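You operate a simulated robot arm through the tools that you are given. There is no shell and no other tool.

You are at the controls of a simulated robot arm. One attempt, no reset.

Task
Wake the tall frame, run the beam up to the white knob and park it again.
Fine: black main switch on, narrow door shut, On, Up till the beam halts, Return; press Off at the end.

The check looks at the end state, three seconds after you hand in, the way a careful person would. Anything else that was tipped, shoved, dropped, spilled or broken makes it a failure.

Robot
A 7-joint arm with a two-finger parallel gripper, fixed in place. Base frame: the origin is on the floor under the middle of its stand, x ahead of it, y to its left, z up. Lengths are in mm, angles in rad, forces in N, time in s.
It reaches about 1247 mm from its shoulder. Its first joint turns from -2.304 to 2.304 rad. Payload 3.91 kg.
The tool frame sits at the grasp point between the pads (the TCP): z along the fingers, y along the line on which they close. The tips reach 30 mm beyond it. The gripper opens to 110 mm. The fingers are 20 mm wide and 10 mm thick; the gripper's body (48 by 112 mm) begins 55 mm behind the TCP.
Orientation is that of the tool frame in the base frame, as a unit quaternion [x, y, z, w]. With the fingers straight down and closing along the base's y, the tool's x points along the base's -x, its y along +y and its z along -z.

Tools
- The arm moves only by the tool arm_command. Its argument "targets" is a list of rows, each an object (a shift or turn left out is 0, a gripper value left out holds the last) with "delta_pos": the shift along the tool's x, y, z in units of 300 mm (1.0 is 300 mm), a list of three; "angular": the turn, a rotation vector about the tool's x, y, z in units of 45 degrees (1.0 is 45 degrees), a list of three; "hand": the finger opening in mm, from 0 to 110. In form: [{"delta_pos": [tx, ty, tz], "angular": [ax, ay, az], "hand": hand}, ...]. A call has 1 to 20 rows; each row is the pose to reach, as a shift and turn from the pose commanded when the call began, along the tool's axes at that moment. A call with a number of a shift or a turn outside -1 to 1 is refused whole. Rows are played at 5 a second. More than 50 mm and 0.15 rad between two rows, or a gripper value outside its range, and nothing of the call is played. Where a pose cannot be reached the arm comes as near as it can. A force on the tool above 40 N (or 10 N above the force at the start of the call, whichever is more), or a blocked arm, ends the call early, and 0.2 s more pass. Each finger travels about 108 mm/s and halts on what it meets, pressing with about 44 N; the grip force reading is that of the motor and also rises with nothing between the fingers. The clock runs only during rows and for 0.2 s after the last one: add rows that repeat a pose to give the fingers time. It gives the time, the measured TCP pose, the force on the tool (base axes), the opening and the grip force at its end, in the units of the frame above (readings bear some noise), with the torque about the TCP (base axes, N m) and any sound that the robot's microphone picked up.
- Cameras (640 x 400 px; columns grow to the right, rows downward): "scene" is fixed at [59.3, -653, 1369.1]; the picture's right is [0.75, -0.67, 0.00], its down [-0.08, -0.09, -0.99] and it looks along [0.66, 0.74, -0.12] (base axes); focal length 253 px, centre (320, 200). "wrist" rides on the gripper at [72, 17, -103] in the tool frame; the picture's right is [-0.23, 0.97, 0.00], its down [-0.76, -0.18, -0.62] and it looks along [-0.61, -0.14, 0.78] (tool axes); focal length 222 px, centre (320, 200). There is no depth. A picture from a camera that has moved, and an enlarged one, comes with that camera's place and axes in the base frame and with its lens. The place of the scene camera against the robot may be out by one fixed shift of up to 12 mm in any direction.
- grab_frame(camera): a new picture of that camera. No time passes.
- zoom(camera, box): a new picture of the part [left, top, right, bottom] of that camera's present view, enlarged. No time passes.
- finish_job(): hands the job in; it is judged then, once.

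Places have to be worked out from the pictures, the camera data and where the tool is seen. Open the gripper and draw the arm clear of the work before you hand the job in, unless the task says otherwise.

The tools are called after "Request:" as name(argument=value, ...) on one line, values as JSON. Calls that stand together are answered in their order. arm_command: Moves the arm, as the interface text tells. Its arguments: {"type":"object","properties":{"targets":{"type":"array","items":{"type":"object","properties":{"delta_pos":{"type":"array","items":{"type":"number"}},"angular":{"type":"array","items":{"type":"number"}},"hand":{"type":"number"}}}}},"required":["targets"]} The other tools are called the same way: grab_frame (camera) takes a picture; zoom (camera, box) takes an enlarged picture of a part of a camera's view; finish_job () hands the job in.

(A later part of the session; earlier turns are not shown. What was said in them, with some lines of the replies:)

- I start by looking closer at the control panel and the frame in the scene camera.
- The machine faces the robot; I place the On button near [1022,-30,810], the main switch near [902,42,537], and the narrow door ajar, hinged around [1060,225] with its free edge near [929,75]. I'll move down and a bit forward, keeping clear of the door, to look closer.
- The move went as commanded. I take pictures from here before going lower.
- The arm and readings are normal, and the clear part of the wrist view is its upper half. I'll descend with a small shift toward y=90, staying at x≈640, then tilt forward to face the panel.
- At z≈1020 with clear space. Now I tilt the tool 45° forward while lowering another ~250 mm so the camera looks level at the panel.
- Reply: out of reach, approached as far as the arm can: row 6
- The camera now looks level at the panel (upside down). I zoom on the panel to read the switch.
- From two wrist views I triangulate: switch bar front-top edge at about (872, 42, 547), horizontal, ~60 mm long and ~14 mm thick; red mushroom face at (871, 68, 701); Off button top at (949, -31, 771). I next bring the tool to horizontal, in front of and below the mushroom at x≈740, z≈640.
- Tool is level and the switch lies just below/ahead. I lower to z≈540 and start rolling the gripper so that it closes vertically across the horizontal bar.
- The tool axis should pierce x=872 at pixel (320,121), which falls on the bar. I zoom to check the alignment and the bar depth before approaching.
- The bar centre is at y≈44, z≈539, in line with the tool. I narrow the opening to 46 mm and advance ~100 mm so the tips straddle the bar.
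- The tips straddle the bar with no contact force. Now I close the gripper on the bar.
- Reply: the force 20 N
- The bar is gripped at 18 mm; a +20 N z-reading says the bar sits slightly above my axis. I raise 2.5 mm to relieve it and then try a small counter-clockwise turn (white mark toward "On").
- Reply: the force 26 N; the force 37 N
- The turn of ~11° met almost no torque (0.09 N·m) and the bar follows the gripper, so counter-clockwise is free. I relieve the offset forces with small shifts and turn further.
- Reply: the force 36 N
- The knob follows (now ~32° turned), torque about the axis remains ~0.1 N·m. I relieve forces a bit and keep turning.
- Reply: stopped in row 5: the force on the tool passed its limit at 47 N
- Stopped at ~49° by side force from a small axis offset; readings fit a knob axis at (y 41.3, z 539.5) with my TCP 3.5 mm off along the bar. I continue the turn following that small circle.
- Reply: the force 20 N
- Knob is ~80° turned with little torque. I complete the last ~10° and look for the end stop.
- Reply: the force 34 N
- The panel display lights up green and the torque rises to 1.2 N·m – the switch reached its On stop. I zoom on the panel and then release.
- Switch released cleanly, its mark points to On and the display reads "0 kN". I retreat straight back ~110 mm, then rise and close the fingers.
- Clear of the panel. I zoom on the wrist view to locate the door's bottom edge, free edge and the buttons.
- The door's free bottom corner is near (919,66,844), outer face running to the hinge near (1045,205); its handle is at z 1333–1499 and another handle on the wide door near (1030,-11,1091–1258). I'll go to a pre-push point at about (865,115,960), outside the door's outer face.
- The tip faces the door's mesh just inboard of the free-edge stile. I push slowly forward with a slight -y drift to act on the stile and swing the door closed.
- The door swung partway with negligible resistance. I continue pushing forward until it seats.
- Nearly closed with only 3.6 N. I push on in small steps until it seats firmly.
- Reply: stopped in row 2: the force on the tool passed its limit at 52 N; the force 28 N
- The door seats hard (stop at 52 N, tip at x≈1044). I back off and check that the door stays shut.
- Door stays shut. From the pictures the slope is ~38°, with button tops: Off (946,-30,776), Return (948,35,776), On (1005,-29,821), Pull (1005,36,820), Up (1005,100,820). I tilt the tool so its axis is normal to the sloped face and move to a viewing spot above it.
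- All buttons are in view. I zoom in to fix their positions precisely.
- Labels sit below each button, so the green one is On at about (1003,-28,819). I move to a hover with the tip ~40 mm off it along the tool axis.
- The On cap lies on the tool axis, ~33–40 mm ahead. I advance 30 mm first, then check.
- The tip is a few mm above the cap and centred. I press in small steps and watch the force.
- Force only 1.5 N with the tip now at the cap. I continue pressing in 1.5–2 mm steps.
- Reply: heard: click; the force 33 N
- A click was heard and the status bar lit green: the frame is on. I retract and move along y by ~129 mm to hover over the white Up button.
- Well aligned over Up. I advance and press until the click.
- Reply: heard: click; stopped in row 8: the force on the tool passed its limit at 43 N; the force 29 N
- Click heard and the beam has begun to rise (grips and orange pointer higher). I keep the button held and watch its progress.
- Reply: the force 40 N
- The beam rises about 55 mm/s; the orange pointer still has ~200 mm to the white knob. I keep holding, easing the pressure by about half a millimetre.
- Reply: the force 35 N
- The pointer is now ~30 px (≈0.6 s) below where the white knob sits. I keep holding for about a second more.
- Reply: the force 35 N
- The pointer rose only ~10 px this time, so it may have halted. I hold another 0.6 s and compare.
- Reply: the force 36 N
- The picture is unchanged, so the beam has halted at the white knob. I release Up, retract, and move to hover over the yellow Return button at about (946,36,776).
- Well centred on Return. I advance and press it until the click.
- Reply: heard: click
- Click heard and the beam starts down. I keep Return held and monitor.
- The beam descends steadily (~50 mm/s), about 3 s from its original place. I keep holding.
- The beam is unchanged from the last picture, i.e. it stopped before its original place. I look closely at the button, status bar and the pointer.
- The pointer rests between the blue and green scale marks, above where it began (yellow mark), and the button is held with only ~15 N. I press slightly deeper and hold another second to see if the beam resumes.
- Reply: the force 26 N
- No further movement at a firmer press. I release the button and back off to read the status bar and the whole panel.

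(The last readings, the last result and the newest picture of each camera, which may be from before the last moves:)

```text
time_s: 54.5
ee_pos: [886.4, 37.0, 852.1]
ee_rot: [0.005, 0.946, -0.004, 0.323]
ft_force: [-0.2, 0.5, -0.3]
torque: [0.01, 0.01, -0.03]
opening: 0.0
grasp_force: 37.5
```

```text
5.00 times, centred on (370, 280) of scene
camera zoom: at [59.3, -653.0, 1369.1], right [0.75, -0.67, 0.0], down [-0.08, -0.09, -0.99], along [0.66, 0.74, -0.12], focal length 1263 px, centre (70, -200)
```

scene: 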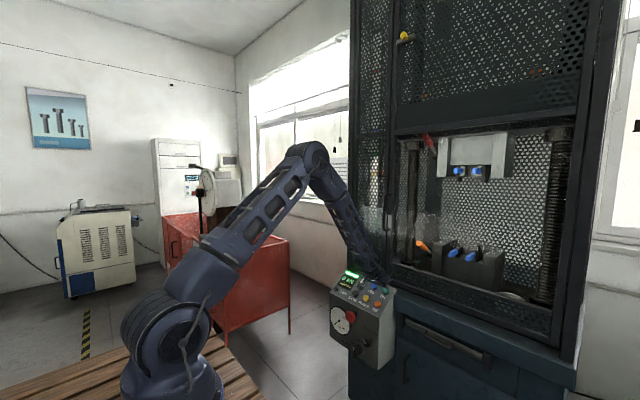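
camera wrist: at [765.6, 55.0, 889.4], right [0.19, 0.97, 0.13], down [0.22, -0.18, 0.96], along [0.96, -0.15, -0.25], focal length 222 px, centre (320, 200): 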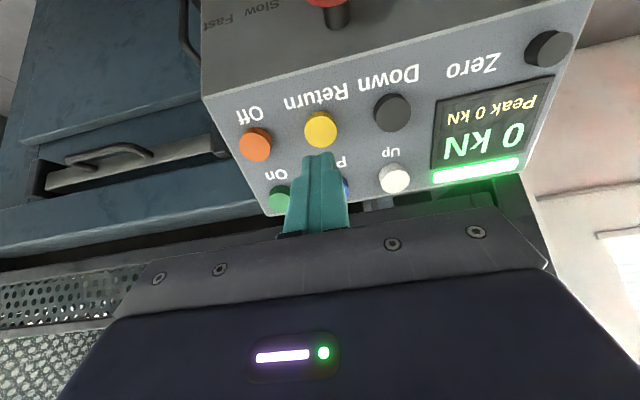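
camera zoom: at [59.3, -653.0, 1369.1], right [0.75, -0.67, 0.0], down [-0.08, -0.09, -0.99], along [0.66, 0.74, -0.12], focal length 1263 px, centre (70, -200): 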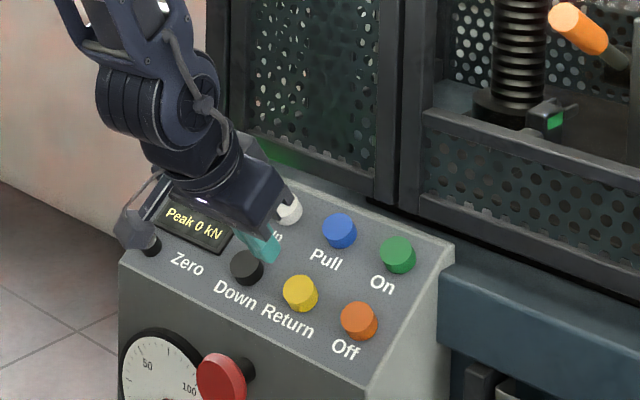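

The frame is still on and the beam rests at the same height. To tell whether that is its park position or an interrupted run, I press Return once more, firmly.

Request:
arm_command(targets=[{"delta_pos": [0, 0, 0.08]}, {"delta_pos": [0, 0, 0.16]}, {"delta_pos": [0, 0, 0.21]}, {"delta_pos": [0, 0, 0.222]}, {"delta_pos": [0, 0, 0.23]}, {"delta_pos": [0, 0, 0.236]}, {"delta_pos": [0, 0, 0.24]}, {"delta_pos": [0, 0, 0.242]}, {"delta_pos": [0, 0, 0.242]}, {"delta_pos": [0, 0, 0.242]}, {"delta_pos": [0, 0, 0.242]}])

Request:
zoom(camera="scene", box=[360, 110, 410, 190])

Request:
zoom(camera="scene", box=[380, 80, 580, 280])

```text
time_s: 57.0
ee_pos: [930.2, 35.9, 795.6]
ee_rot: [0.005, 0.946, -0.004, 0.323]
ft_force: [-27.3, 10.3, 19.4]
torque: [0.33, 0.62, 0.16]
opening: 0.0
grasp_force: 37.8
heard: click
```

```text
5.00 times, centred on (385, 150) of scene
camera zoom: at [59.3, -653.0, 1369.1], right [0.75, -0.67, 0.0], down [-0.08, -0.09, -0.99], along [0.66, 0.74, -0.12], focal length 1263 px, centre (-5, 450)
```

zoom: 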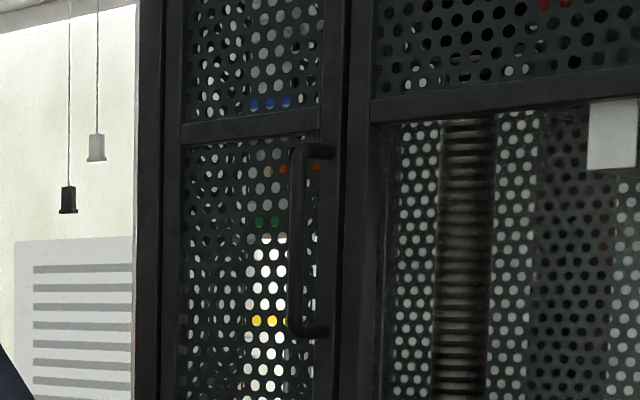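

```text
2.00 times, centred on (480, 180) of scene
camera zoom: at [59.3, -653.0, 1369.1], right [0.75, -0.67, 0.0], down [-0.08, -0.09, -0.99], along [0.66, 0.74, -0.12], focal length 505 px, centre (0, 240)
```

zoom: 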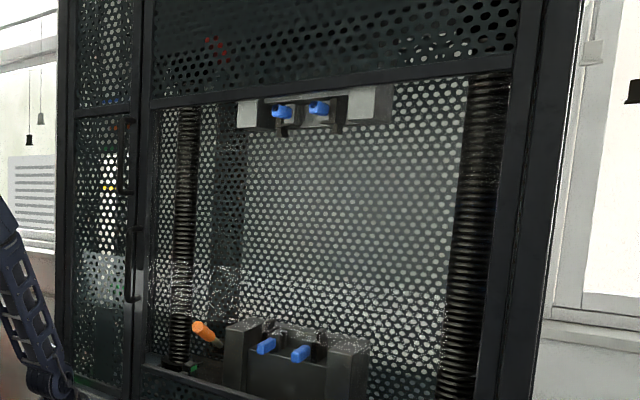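

The second press clicked but the beam did not move, so Return has finished and the beam is parked there. I retract and shift ~65 mm in -y to hover over the orange Off button.

Request:
arm_command(targets=[{"delta_pos": [0, 0, -0.04]}, {"delta_pos": [0, 0, -0.14]}, {"delta_pos": [0, -0.08, -0.14]}, {"delta_pos": [-0.001, -0.16, -0.139]}, {"delta_pos": [-0.0015, -0.216, -0.138]}, {"delta_pos": [-0.0015, -0.216, -0.138]}])

Request:
zoom(camera="wrist", box=[220, 60, 420, 185])

Request:
zoom(camera="scene", box=[320, 240, 420, 320])

Request:
zoom(camera="scene", box=[360, 110, 410, 190])

```text
time_s: 58.4
ee_pos: [906.1, -29.3, 827.3]
ee_rot: [0.005, 0.946, -0.004, 0.323]
ft_force: [-0.1, -1.1, 0.4]
torque: [-0.02, -0.01, -0.02]
opening: 0.0
grasp_force: 37.7
```

```text
3.20 times, centred on (320, 122) of wrist
camera zoom: at [786.3, -9.9, 865.2], right [0.19, 0.97, 0.13], down [0.22, -0.18, 0.96], along [0.96, -0.15, -0.25], focal length 711 px, centre (320, 448)
```

zoom: 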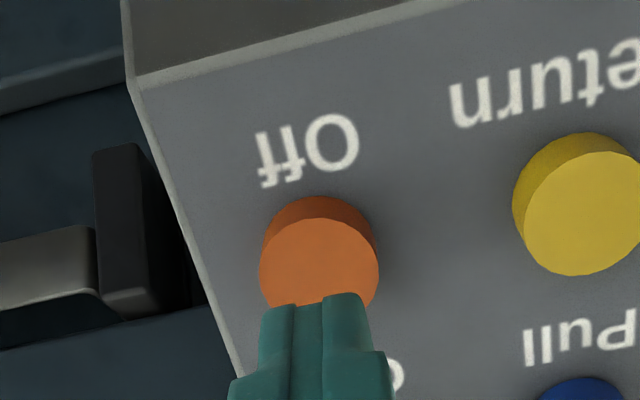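

```text
5.00 times, centred on (370, 280) of scene
camera zoom: at [59.3, -653.0, 1369.1], right [0.75, -0.67, 0.0], down [-0.08, -0.09, -0.99], along [0.66, 0.74, -0.12], focal length 1263 px, centre (70, -200)
```

zoom: 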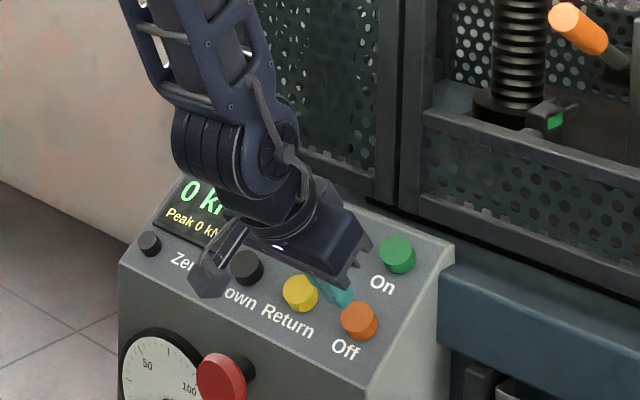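

```text
5.00 times, centred on (385, 150) of scene
camera zoom: at [59.3, -653.0, 1369.1], right [0.75, -0.67, 0.0], down [-0.08, -0.09, -0.99], along [0.66, 0.74, -0.12], focal length 1263 px, centre (-5, 450)
```

zoom: 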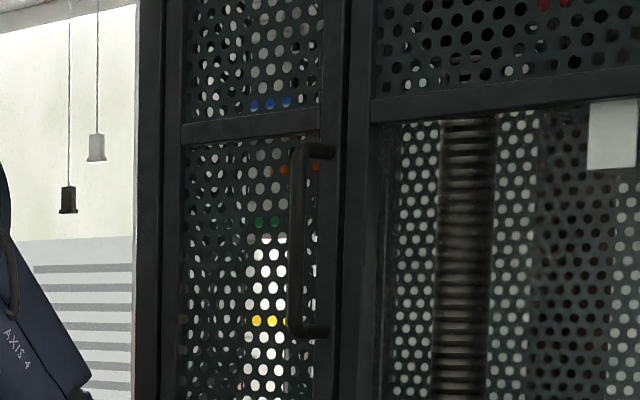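

Off is centred under the tool axis and the beam is still at rest. I press Off until the click.

Request:
arm_command(targets=[{"delta_pos": [0, 0, 0.04]}, {"delta_pos": [0, 0, 0.08]}, {"delta_pos": [0, 0, 0.103]}, {"delta_pos": [0, 0, 0.113]}, {"delta_pos": [0, 0, 0.12]}, {"delta_pos": [0, 0, 0.126]}, {"delta_pos": [0, 0, 0.131]}, {"delta_pos": [0, 0, 0.131]}])

Request:
zoom(camera="scene", box=[320, 240, 420, 320])

Request:
zoom(camera="wrist", box=[220, 0, 540, 200])

```text
time_s: 60.1
ee_pos: [930.1, -28.7, 796.0]
ee_rot: [0.004, 0.946, -0.004, 0.323]
ft_force: [-8.3, 5.4, 9.3]
torque: [0.2, 0.13, 0.07]
opening: 0.0
grasp_force: 37.9
heard: click
```

```text
5.00 times, centred on (370, 280) of scene
camera zoom: at [59.3, -653.0, 1369.1], right [0.75, -0.67, 0.0], down [-0.08, -0.09, -0.99], along [0.66, 0.74, -0.12], focal length 1263 px, centre (70, -200)
```

zoom: 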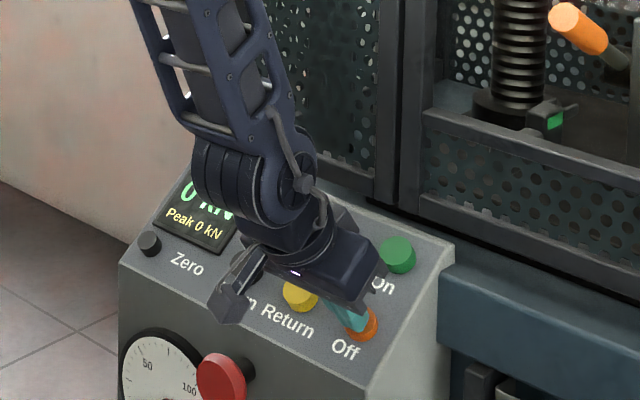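

```text
2.00 times, centred on (380, 100) of wrist
camera zoom: at [809.5, -10.3, 835.0], right [0.19, 0.97, 0.13], down [0.22, -0.18, 0.96], along [0.96, -0.15, -0.25], focal length 444 px, centre (200, 400)
```

zoom: 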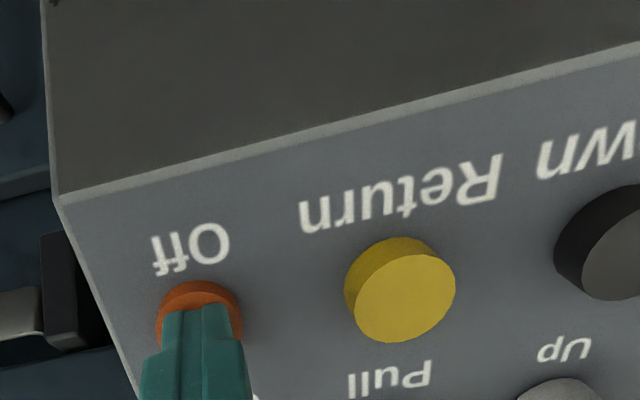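

The click sounded for Off. I back off well clear of the panel and check the status bar, the beam and the door.

Request:
arm_command(targets=[{"delta_pos": [0, 0, -0.04]}, {"delta_pos": [0, 0, -0.14]}, {"delta_pos": [0, 0.05, -0.28]}, {"delta_pos": [0, 0.1, -0.42]}, {"delta_pos": [0, 0.15, -0.56]}, {"delta_pos": [0, 0.2, -0.7]}, {"delta_pos": [0, 0.24, -0.82]}])

Request:
grab_frame(camera="wrist")

Request:
grab_frame(camera="scene")

Request:
zoom(camera="scene", box=[320, 260, 420, 380])

Request:
zoom(camera="scene", box=[360, 110, 410, 190])

```text
time_s: 61.8
ee_pos: [782.3, 45.3, 991.3]
ee_rot: [0.005, 0.947, -0.003, 0.322]
ft_force: [0.9, 0.1, -0.8]
torque: [0.0, 0.0, 0.0]
opening: 0.0
grasp_force: 37.3
```

```text
taken
camera wrist: at [661.8, 63.7, 1029.2], right [0.19, 0.97, 0.13], down [0.22, -0.18, 0.96], along [0.96, -0.15, -0.25], focal length 222 px, centre (320, 200)
```

wrist: 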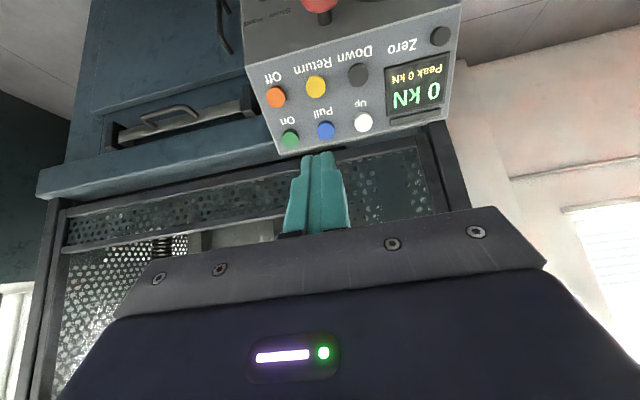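

```text
taken
```

scene: 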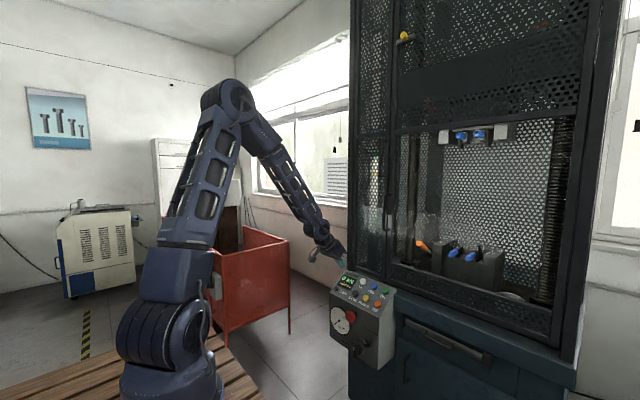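

```text
3.33 times, centred on (370, 320) of scene
camera zoom: at [59.3, -653.0, 1369.1], right [0.75, -0.67, 0.0], down [-0.08, -0.09, -0.99], along [0.66, 0.74, -0.12], focal length 842 px, centre (153, -200)
```

zoom: 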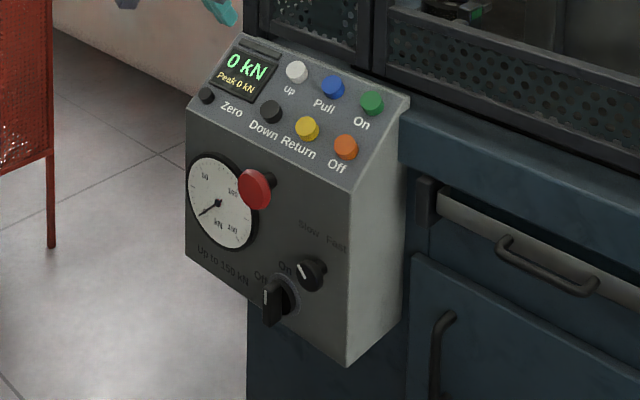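

```text
5.00 times, centred on (385, 150) of scene
camera zoom: at [59.3, -653.0, 1369.1], right [0.75, -0.67, 0.0], down [-0.08, -0.09, -0.99], along [0.66, 0.74, -0.12], focal length 1263 px, centre (-5, 450)
```

zoom: 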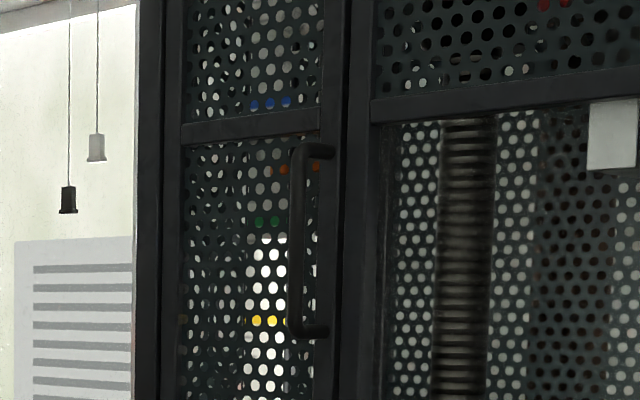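

Status bar is dark (Off), main switch at On, door shut, beam at rest, nothing else disturbed. I open the gripper and draw the arm further back before handing in.

Request:
arm_command(targets=[{"delta_pos": [0, 0, -0.12], "hand": 30}, {"delta_pos": [0, 0, -0.25], "hand": 60}, {"delta_pos": [0, 0, -0.38], "hand": 90}, {"delta_pos": [0, 0, -0.5], "hand": 110}, {"delta_pos": [0, 0, -0.5], "hand": 110}, {"delta_pos": [0, 0, -0.5], "hand": 110}])

Request:
grab_frame(camera="scene")

Request:
grab_frame(camera="wrist")

Request:
zoom(camera="scene", box=[340, 0, 440, 300])

```text
time_s: 63.1
ee_pos: [689.2, 46.8, 1110.0]
ee_rot: [0.004, 0.946, -0.004, 0.323]
ft_force: [-1.1, 0.1, 0.9]
torque: [-0.02, 0.02, -0.06]
opening: 110.3
grasp_force: 0.0
```

```text
taken
```

scene: 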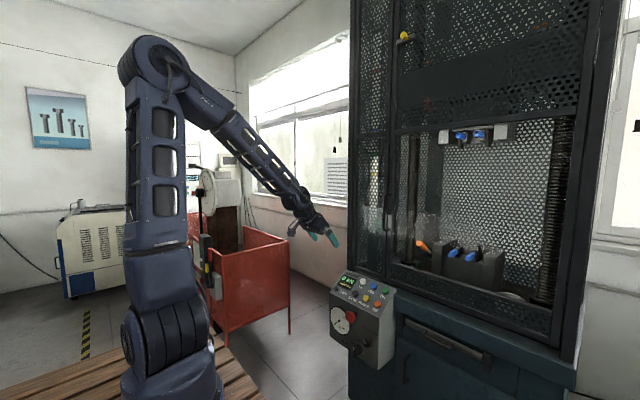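

```text
taken
camera wrist: at [568.5, 65.7, 1147.3], right [0.19, 0.97, 0.13], down [0.22, -0.18, 0.96], along [0.96, -0.15, -0.25], focal length 222 px, centre (320, 200)
```

wrist: 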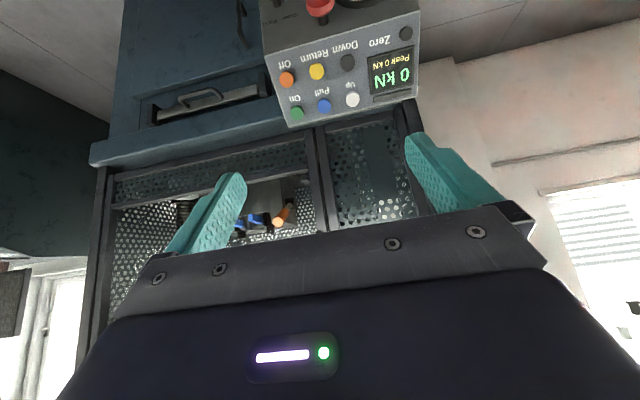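

```text
1.33 times, centred on (390, 150) of scene
camera zoom: at [59.3, -653.0, 1369.1], right [0.75, -0.67, 0.0], down [-0.08, -0.09, -0.99], along [0.66, 0.74, -0.12], focal length 337 px, centre (227, 267)
```

zoom: 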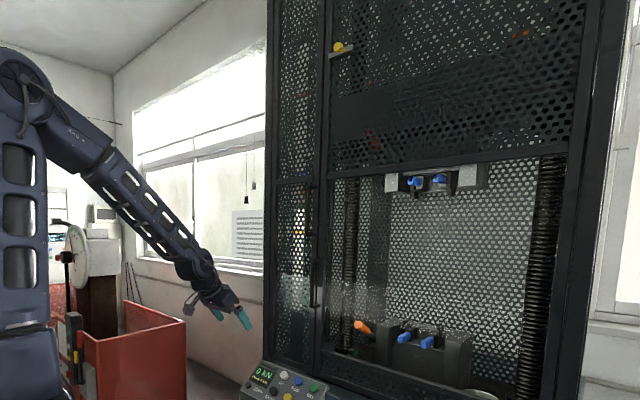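

The door is flush, the main switch is on and the frame is switched off. The beam stands where Return stopped it, and the arm is clear with the gripper open. I hand the job in.

Request:
finish_job()

```text
The job is handed in.
```

I ran the whole sequence and handed the job in, but the beam parked about 150 mm higher than where it started.

- **Main switch:** turned to On. It reached its stop and the panel display lit up.
- **Narrow door:** pushed shut. It stayed shut when I backed away.
- **On:** pressed once. It clicked and the status bar lit green.
- **Up:** held until the beam stopped rising. The orange pointer stopped just under where I had seen the white knob before the door was shut. I couldn't see the knob through the mesh.
- **Return:** the beam came down and stopped by itself, between the blue and green scale marks. It started at the yellow mark, so I pressed Return again. The button clicked but the beam didn't move, so I took that as its park position. I can't rule out that you meant the original height.
- **Off:** pressed once. It clicked and the status bar went dark. The main switch is still on, so the display still reads 0 kN.

I saw nothing else moved or knocked. The gripper is open and the arm is clear of the frame.
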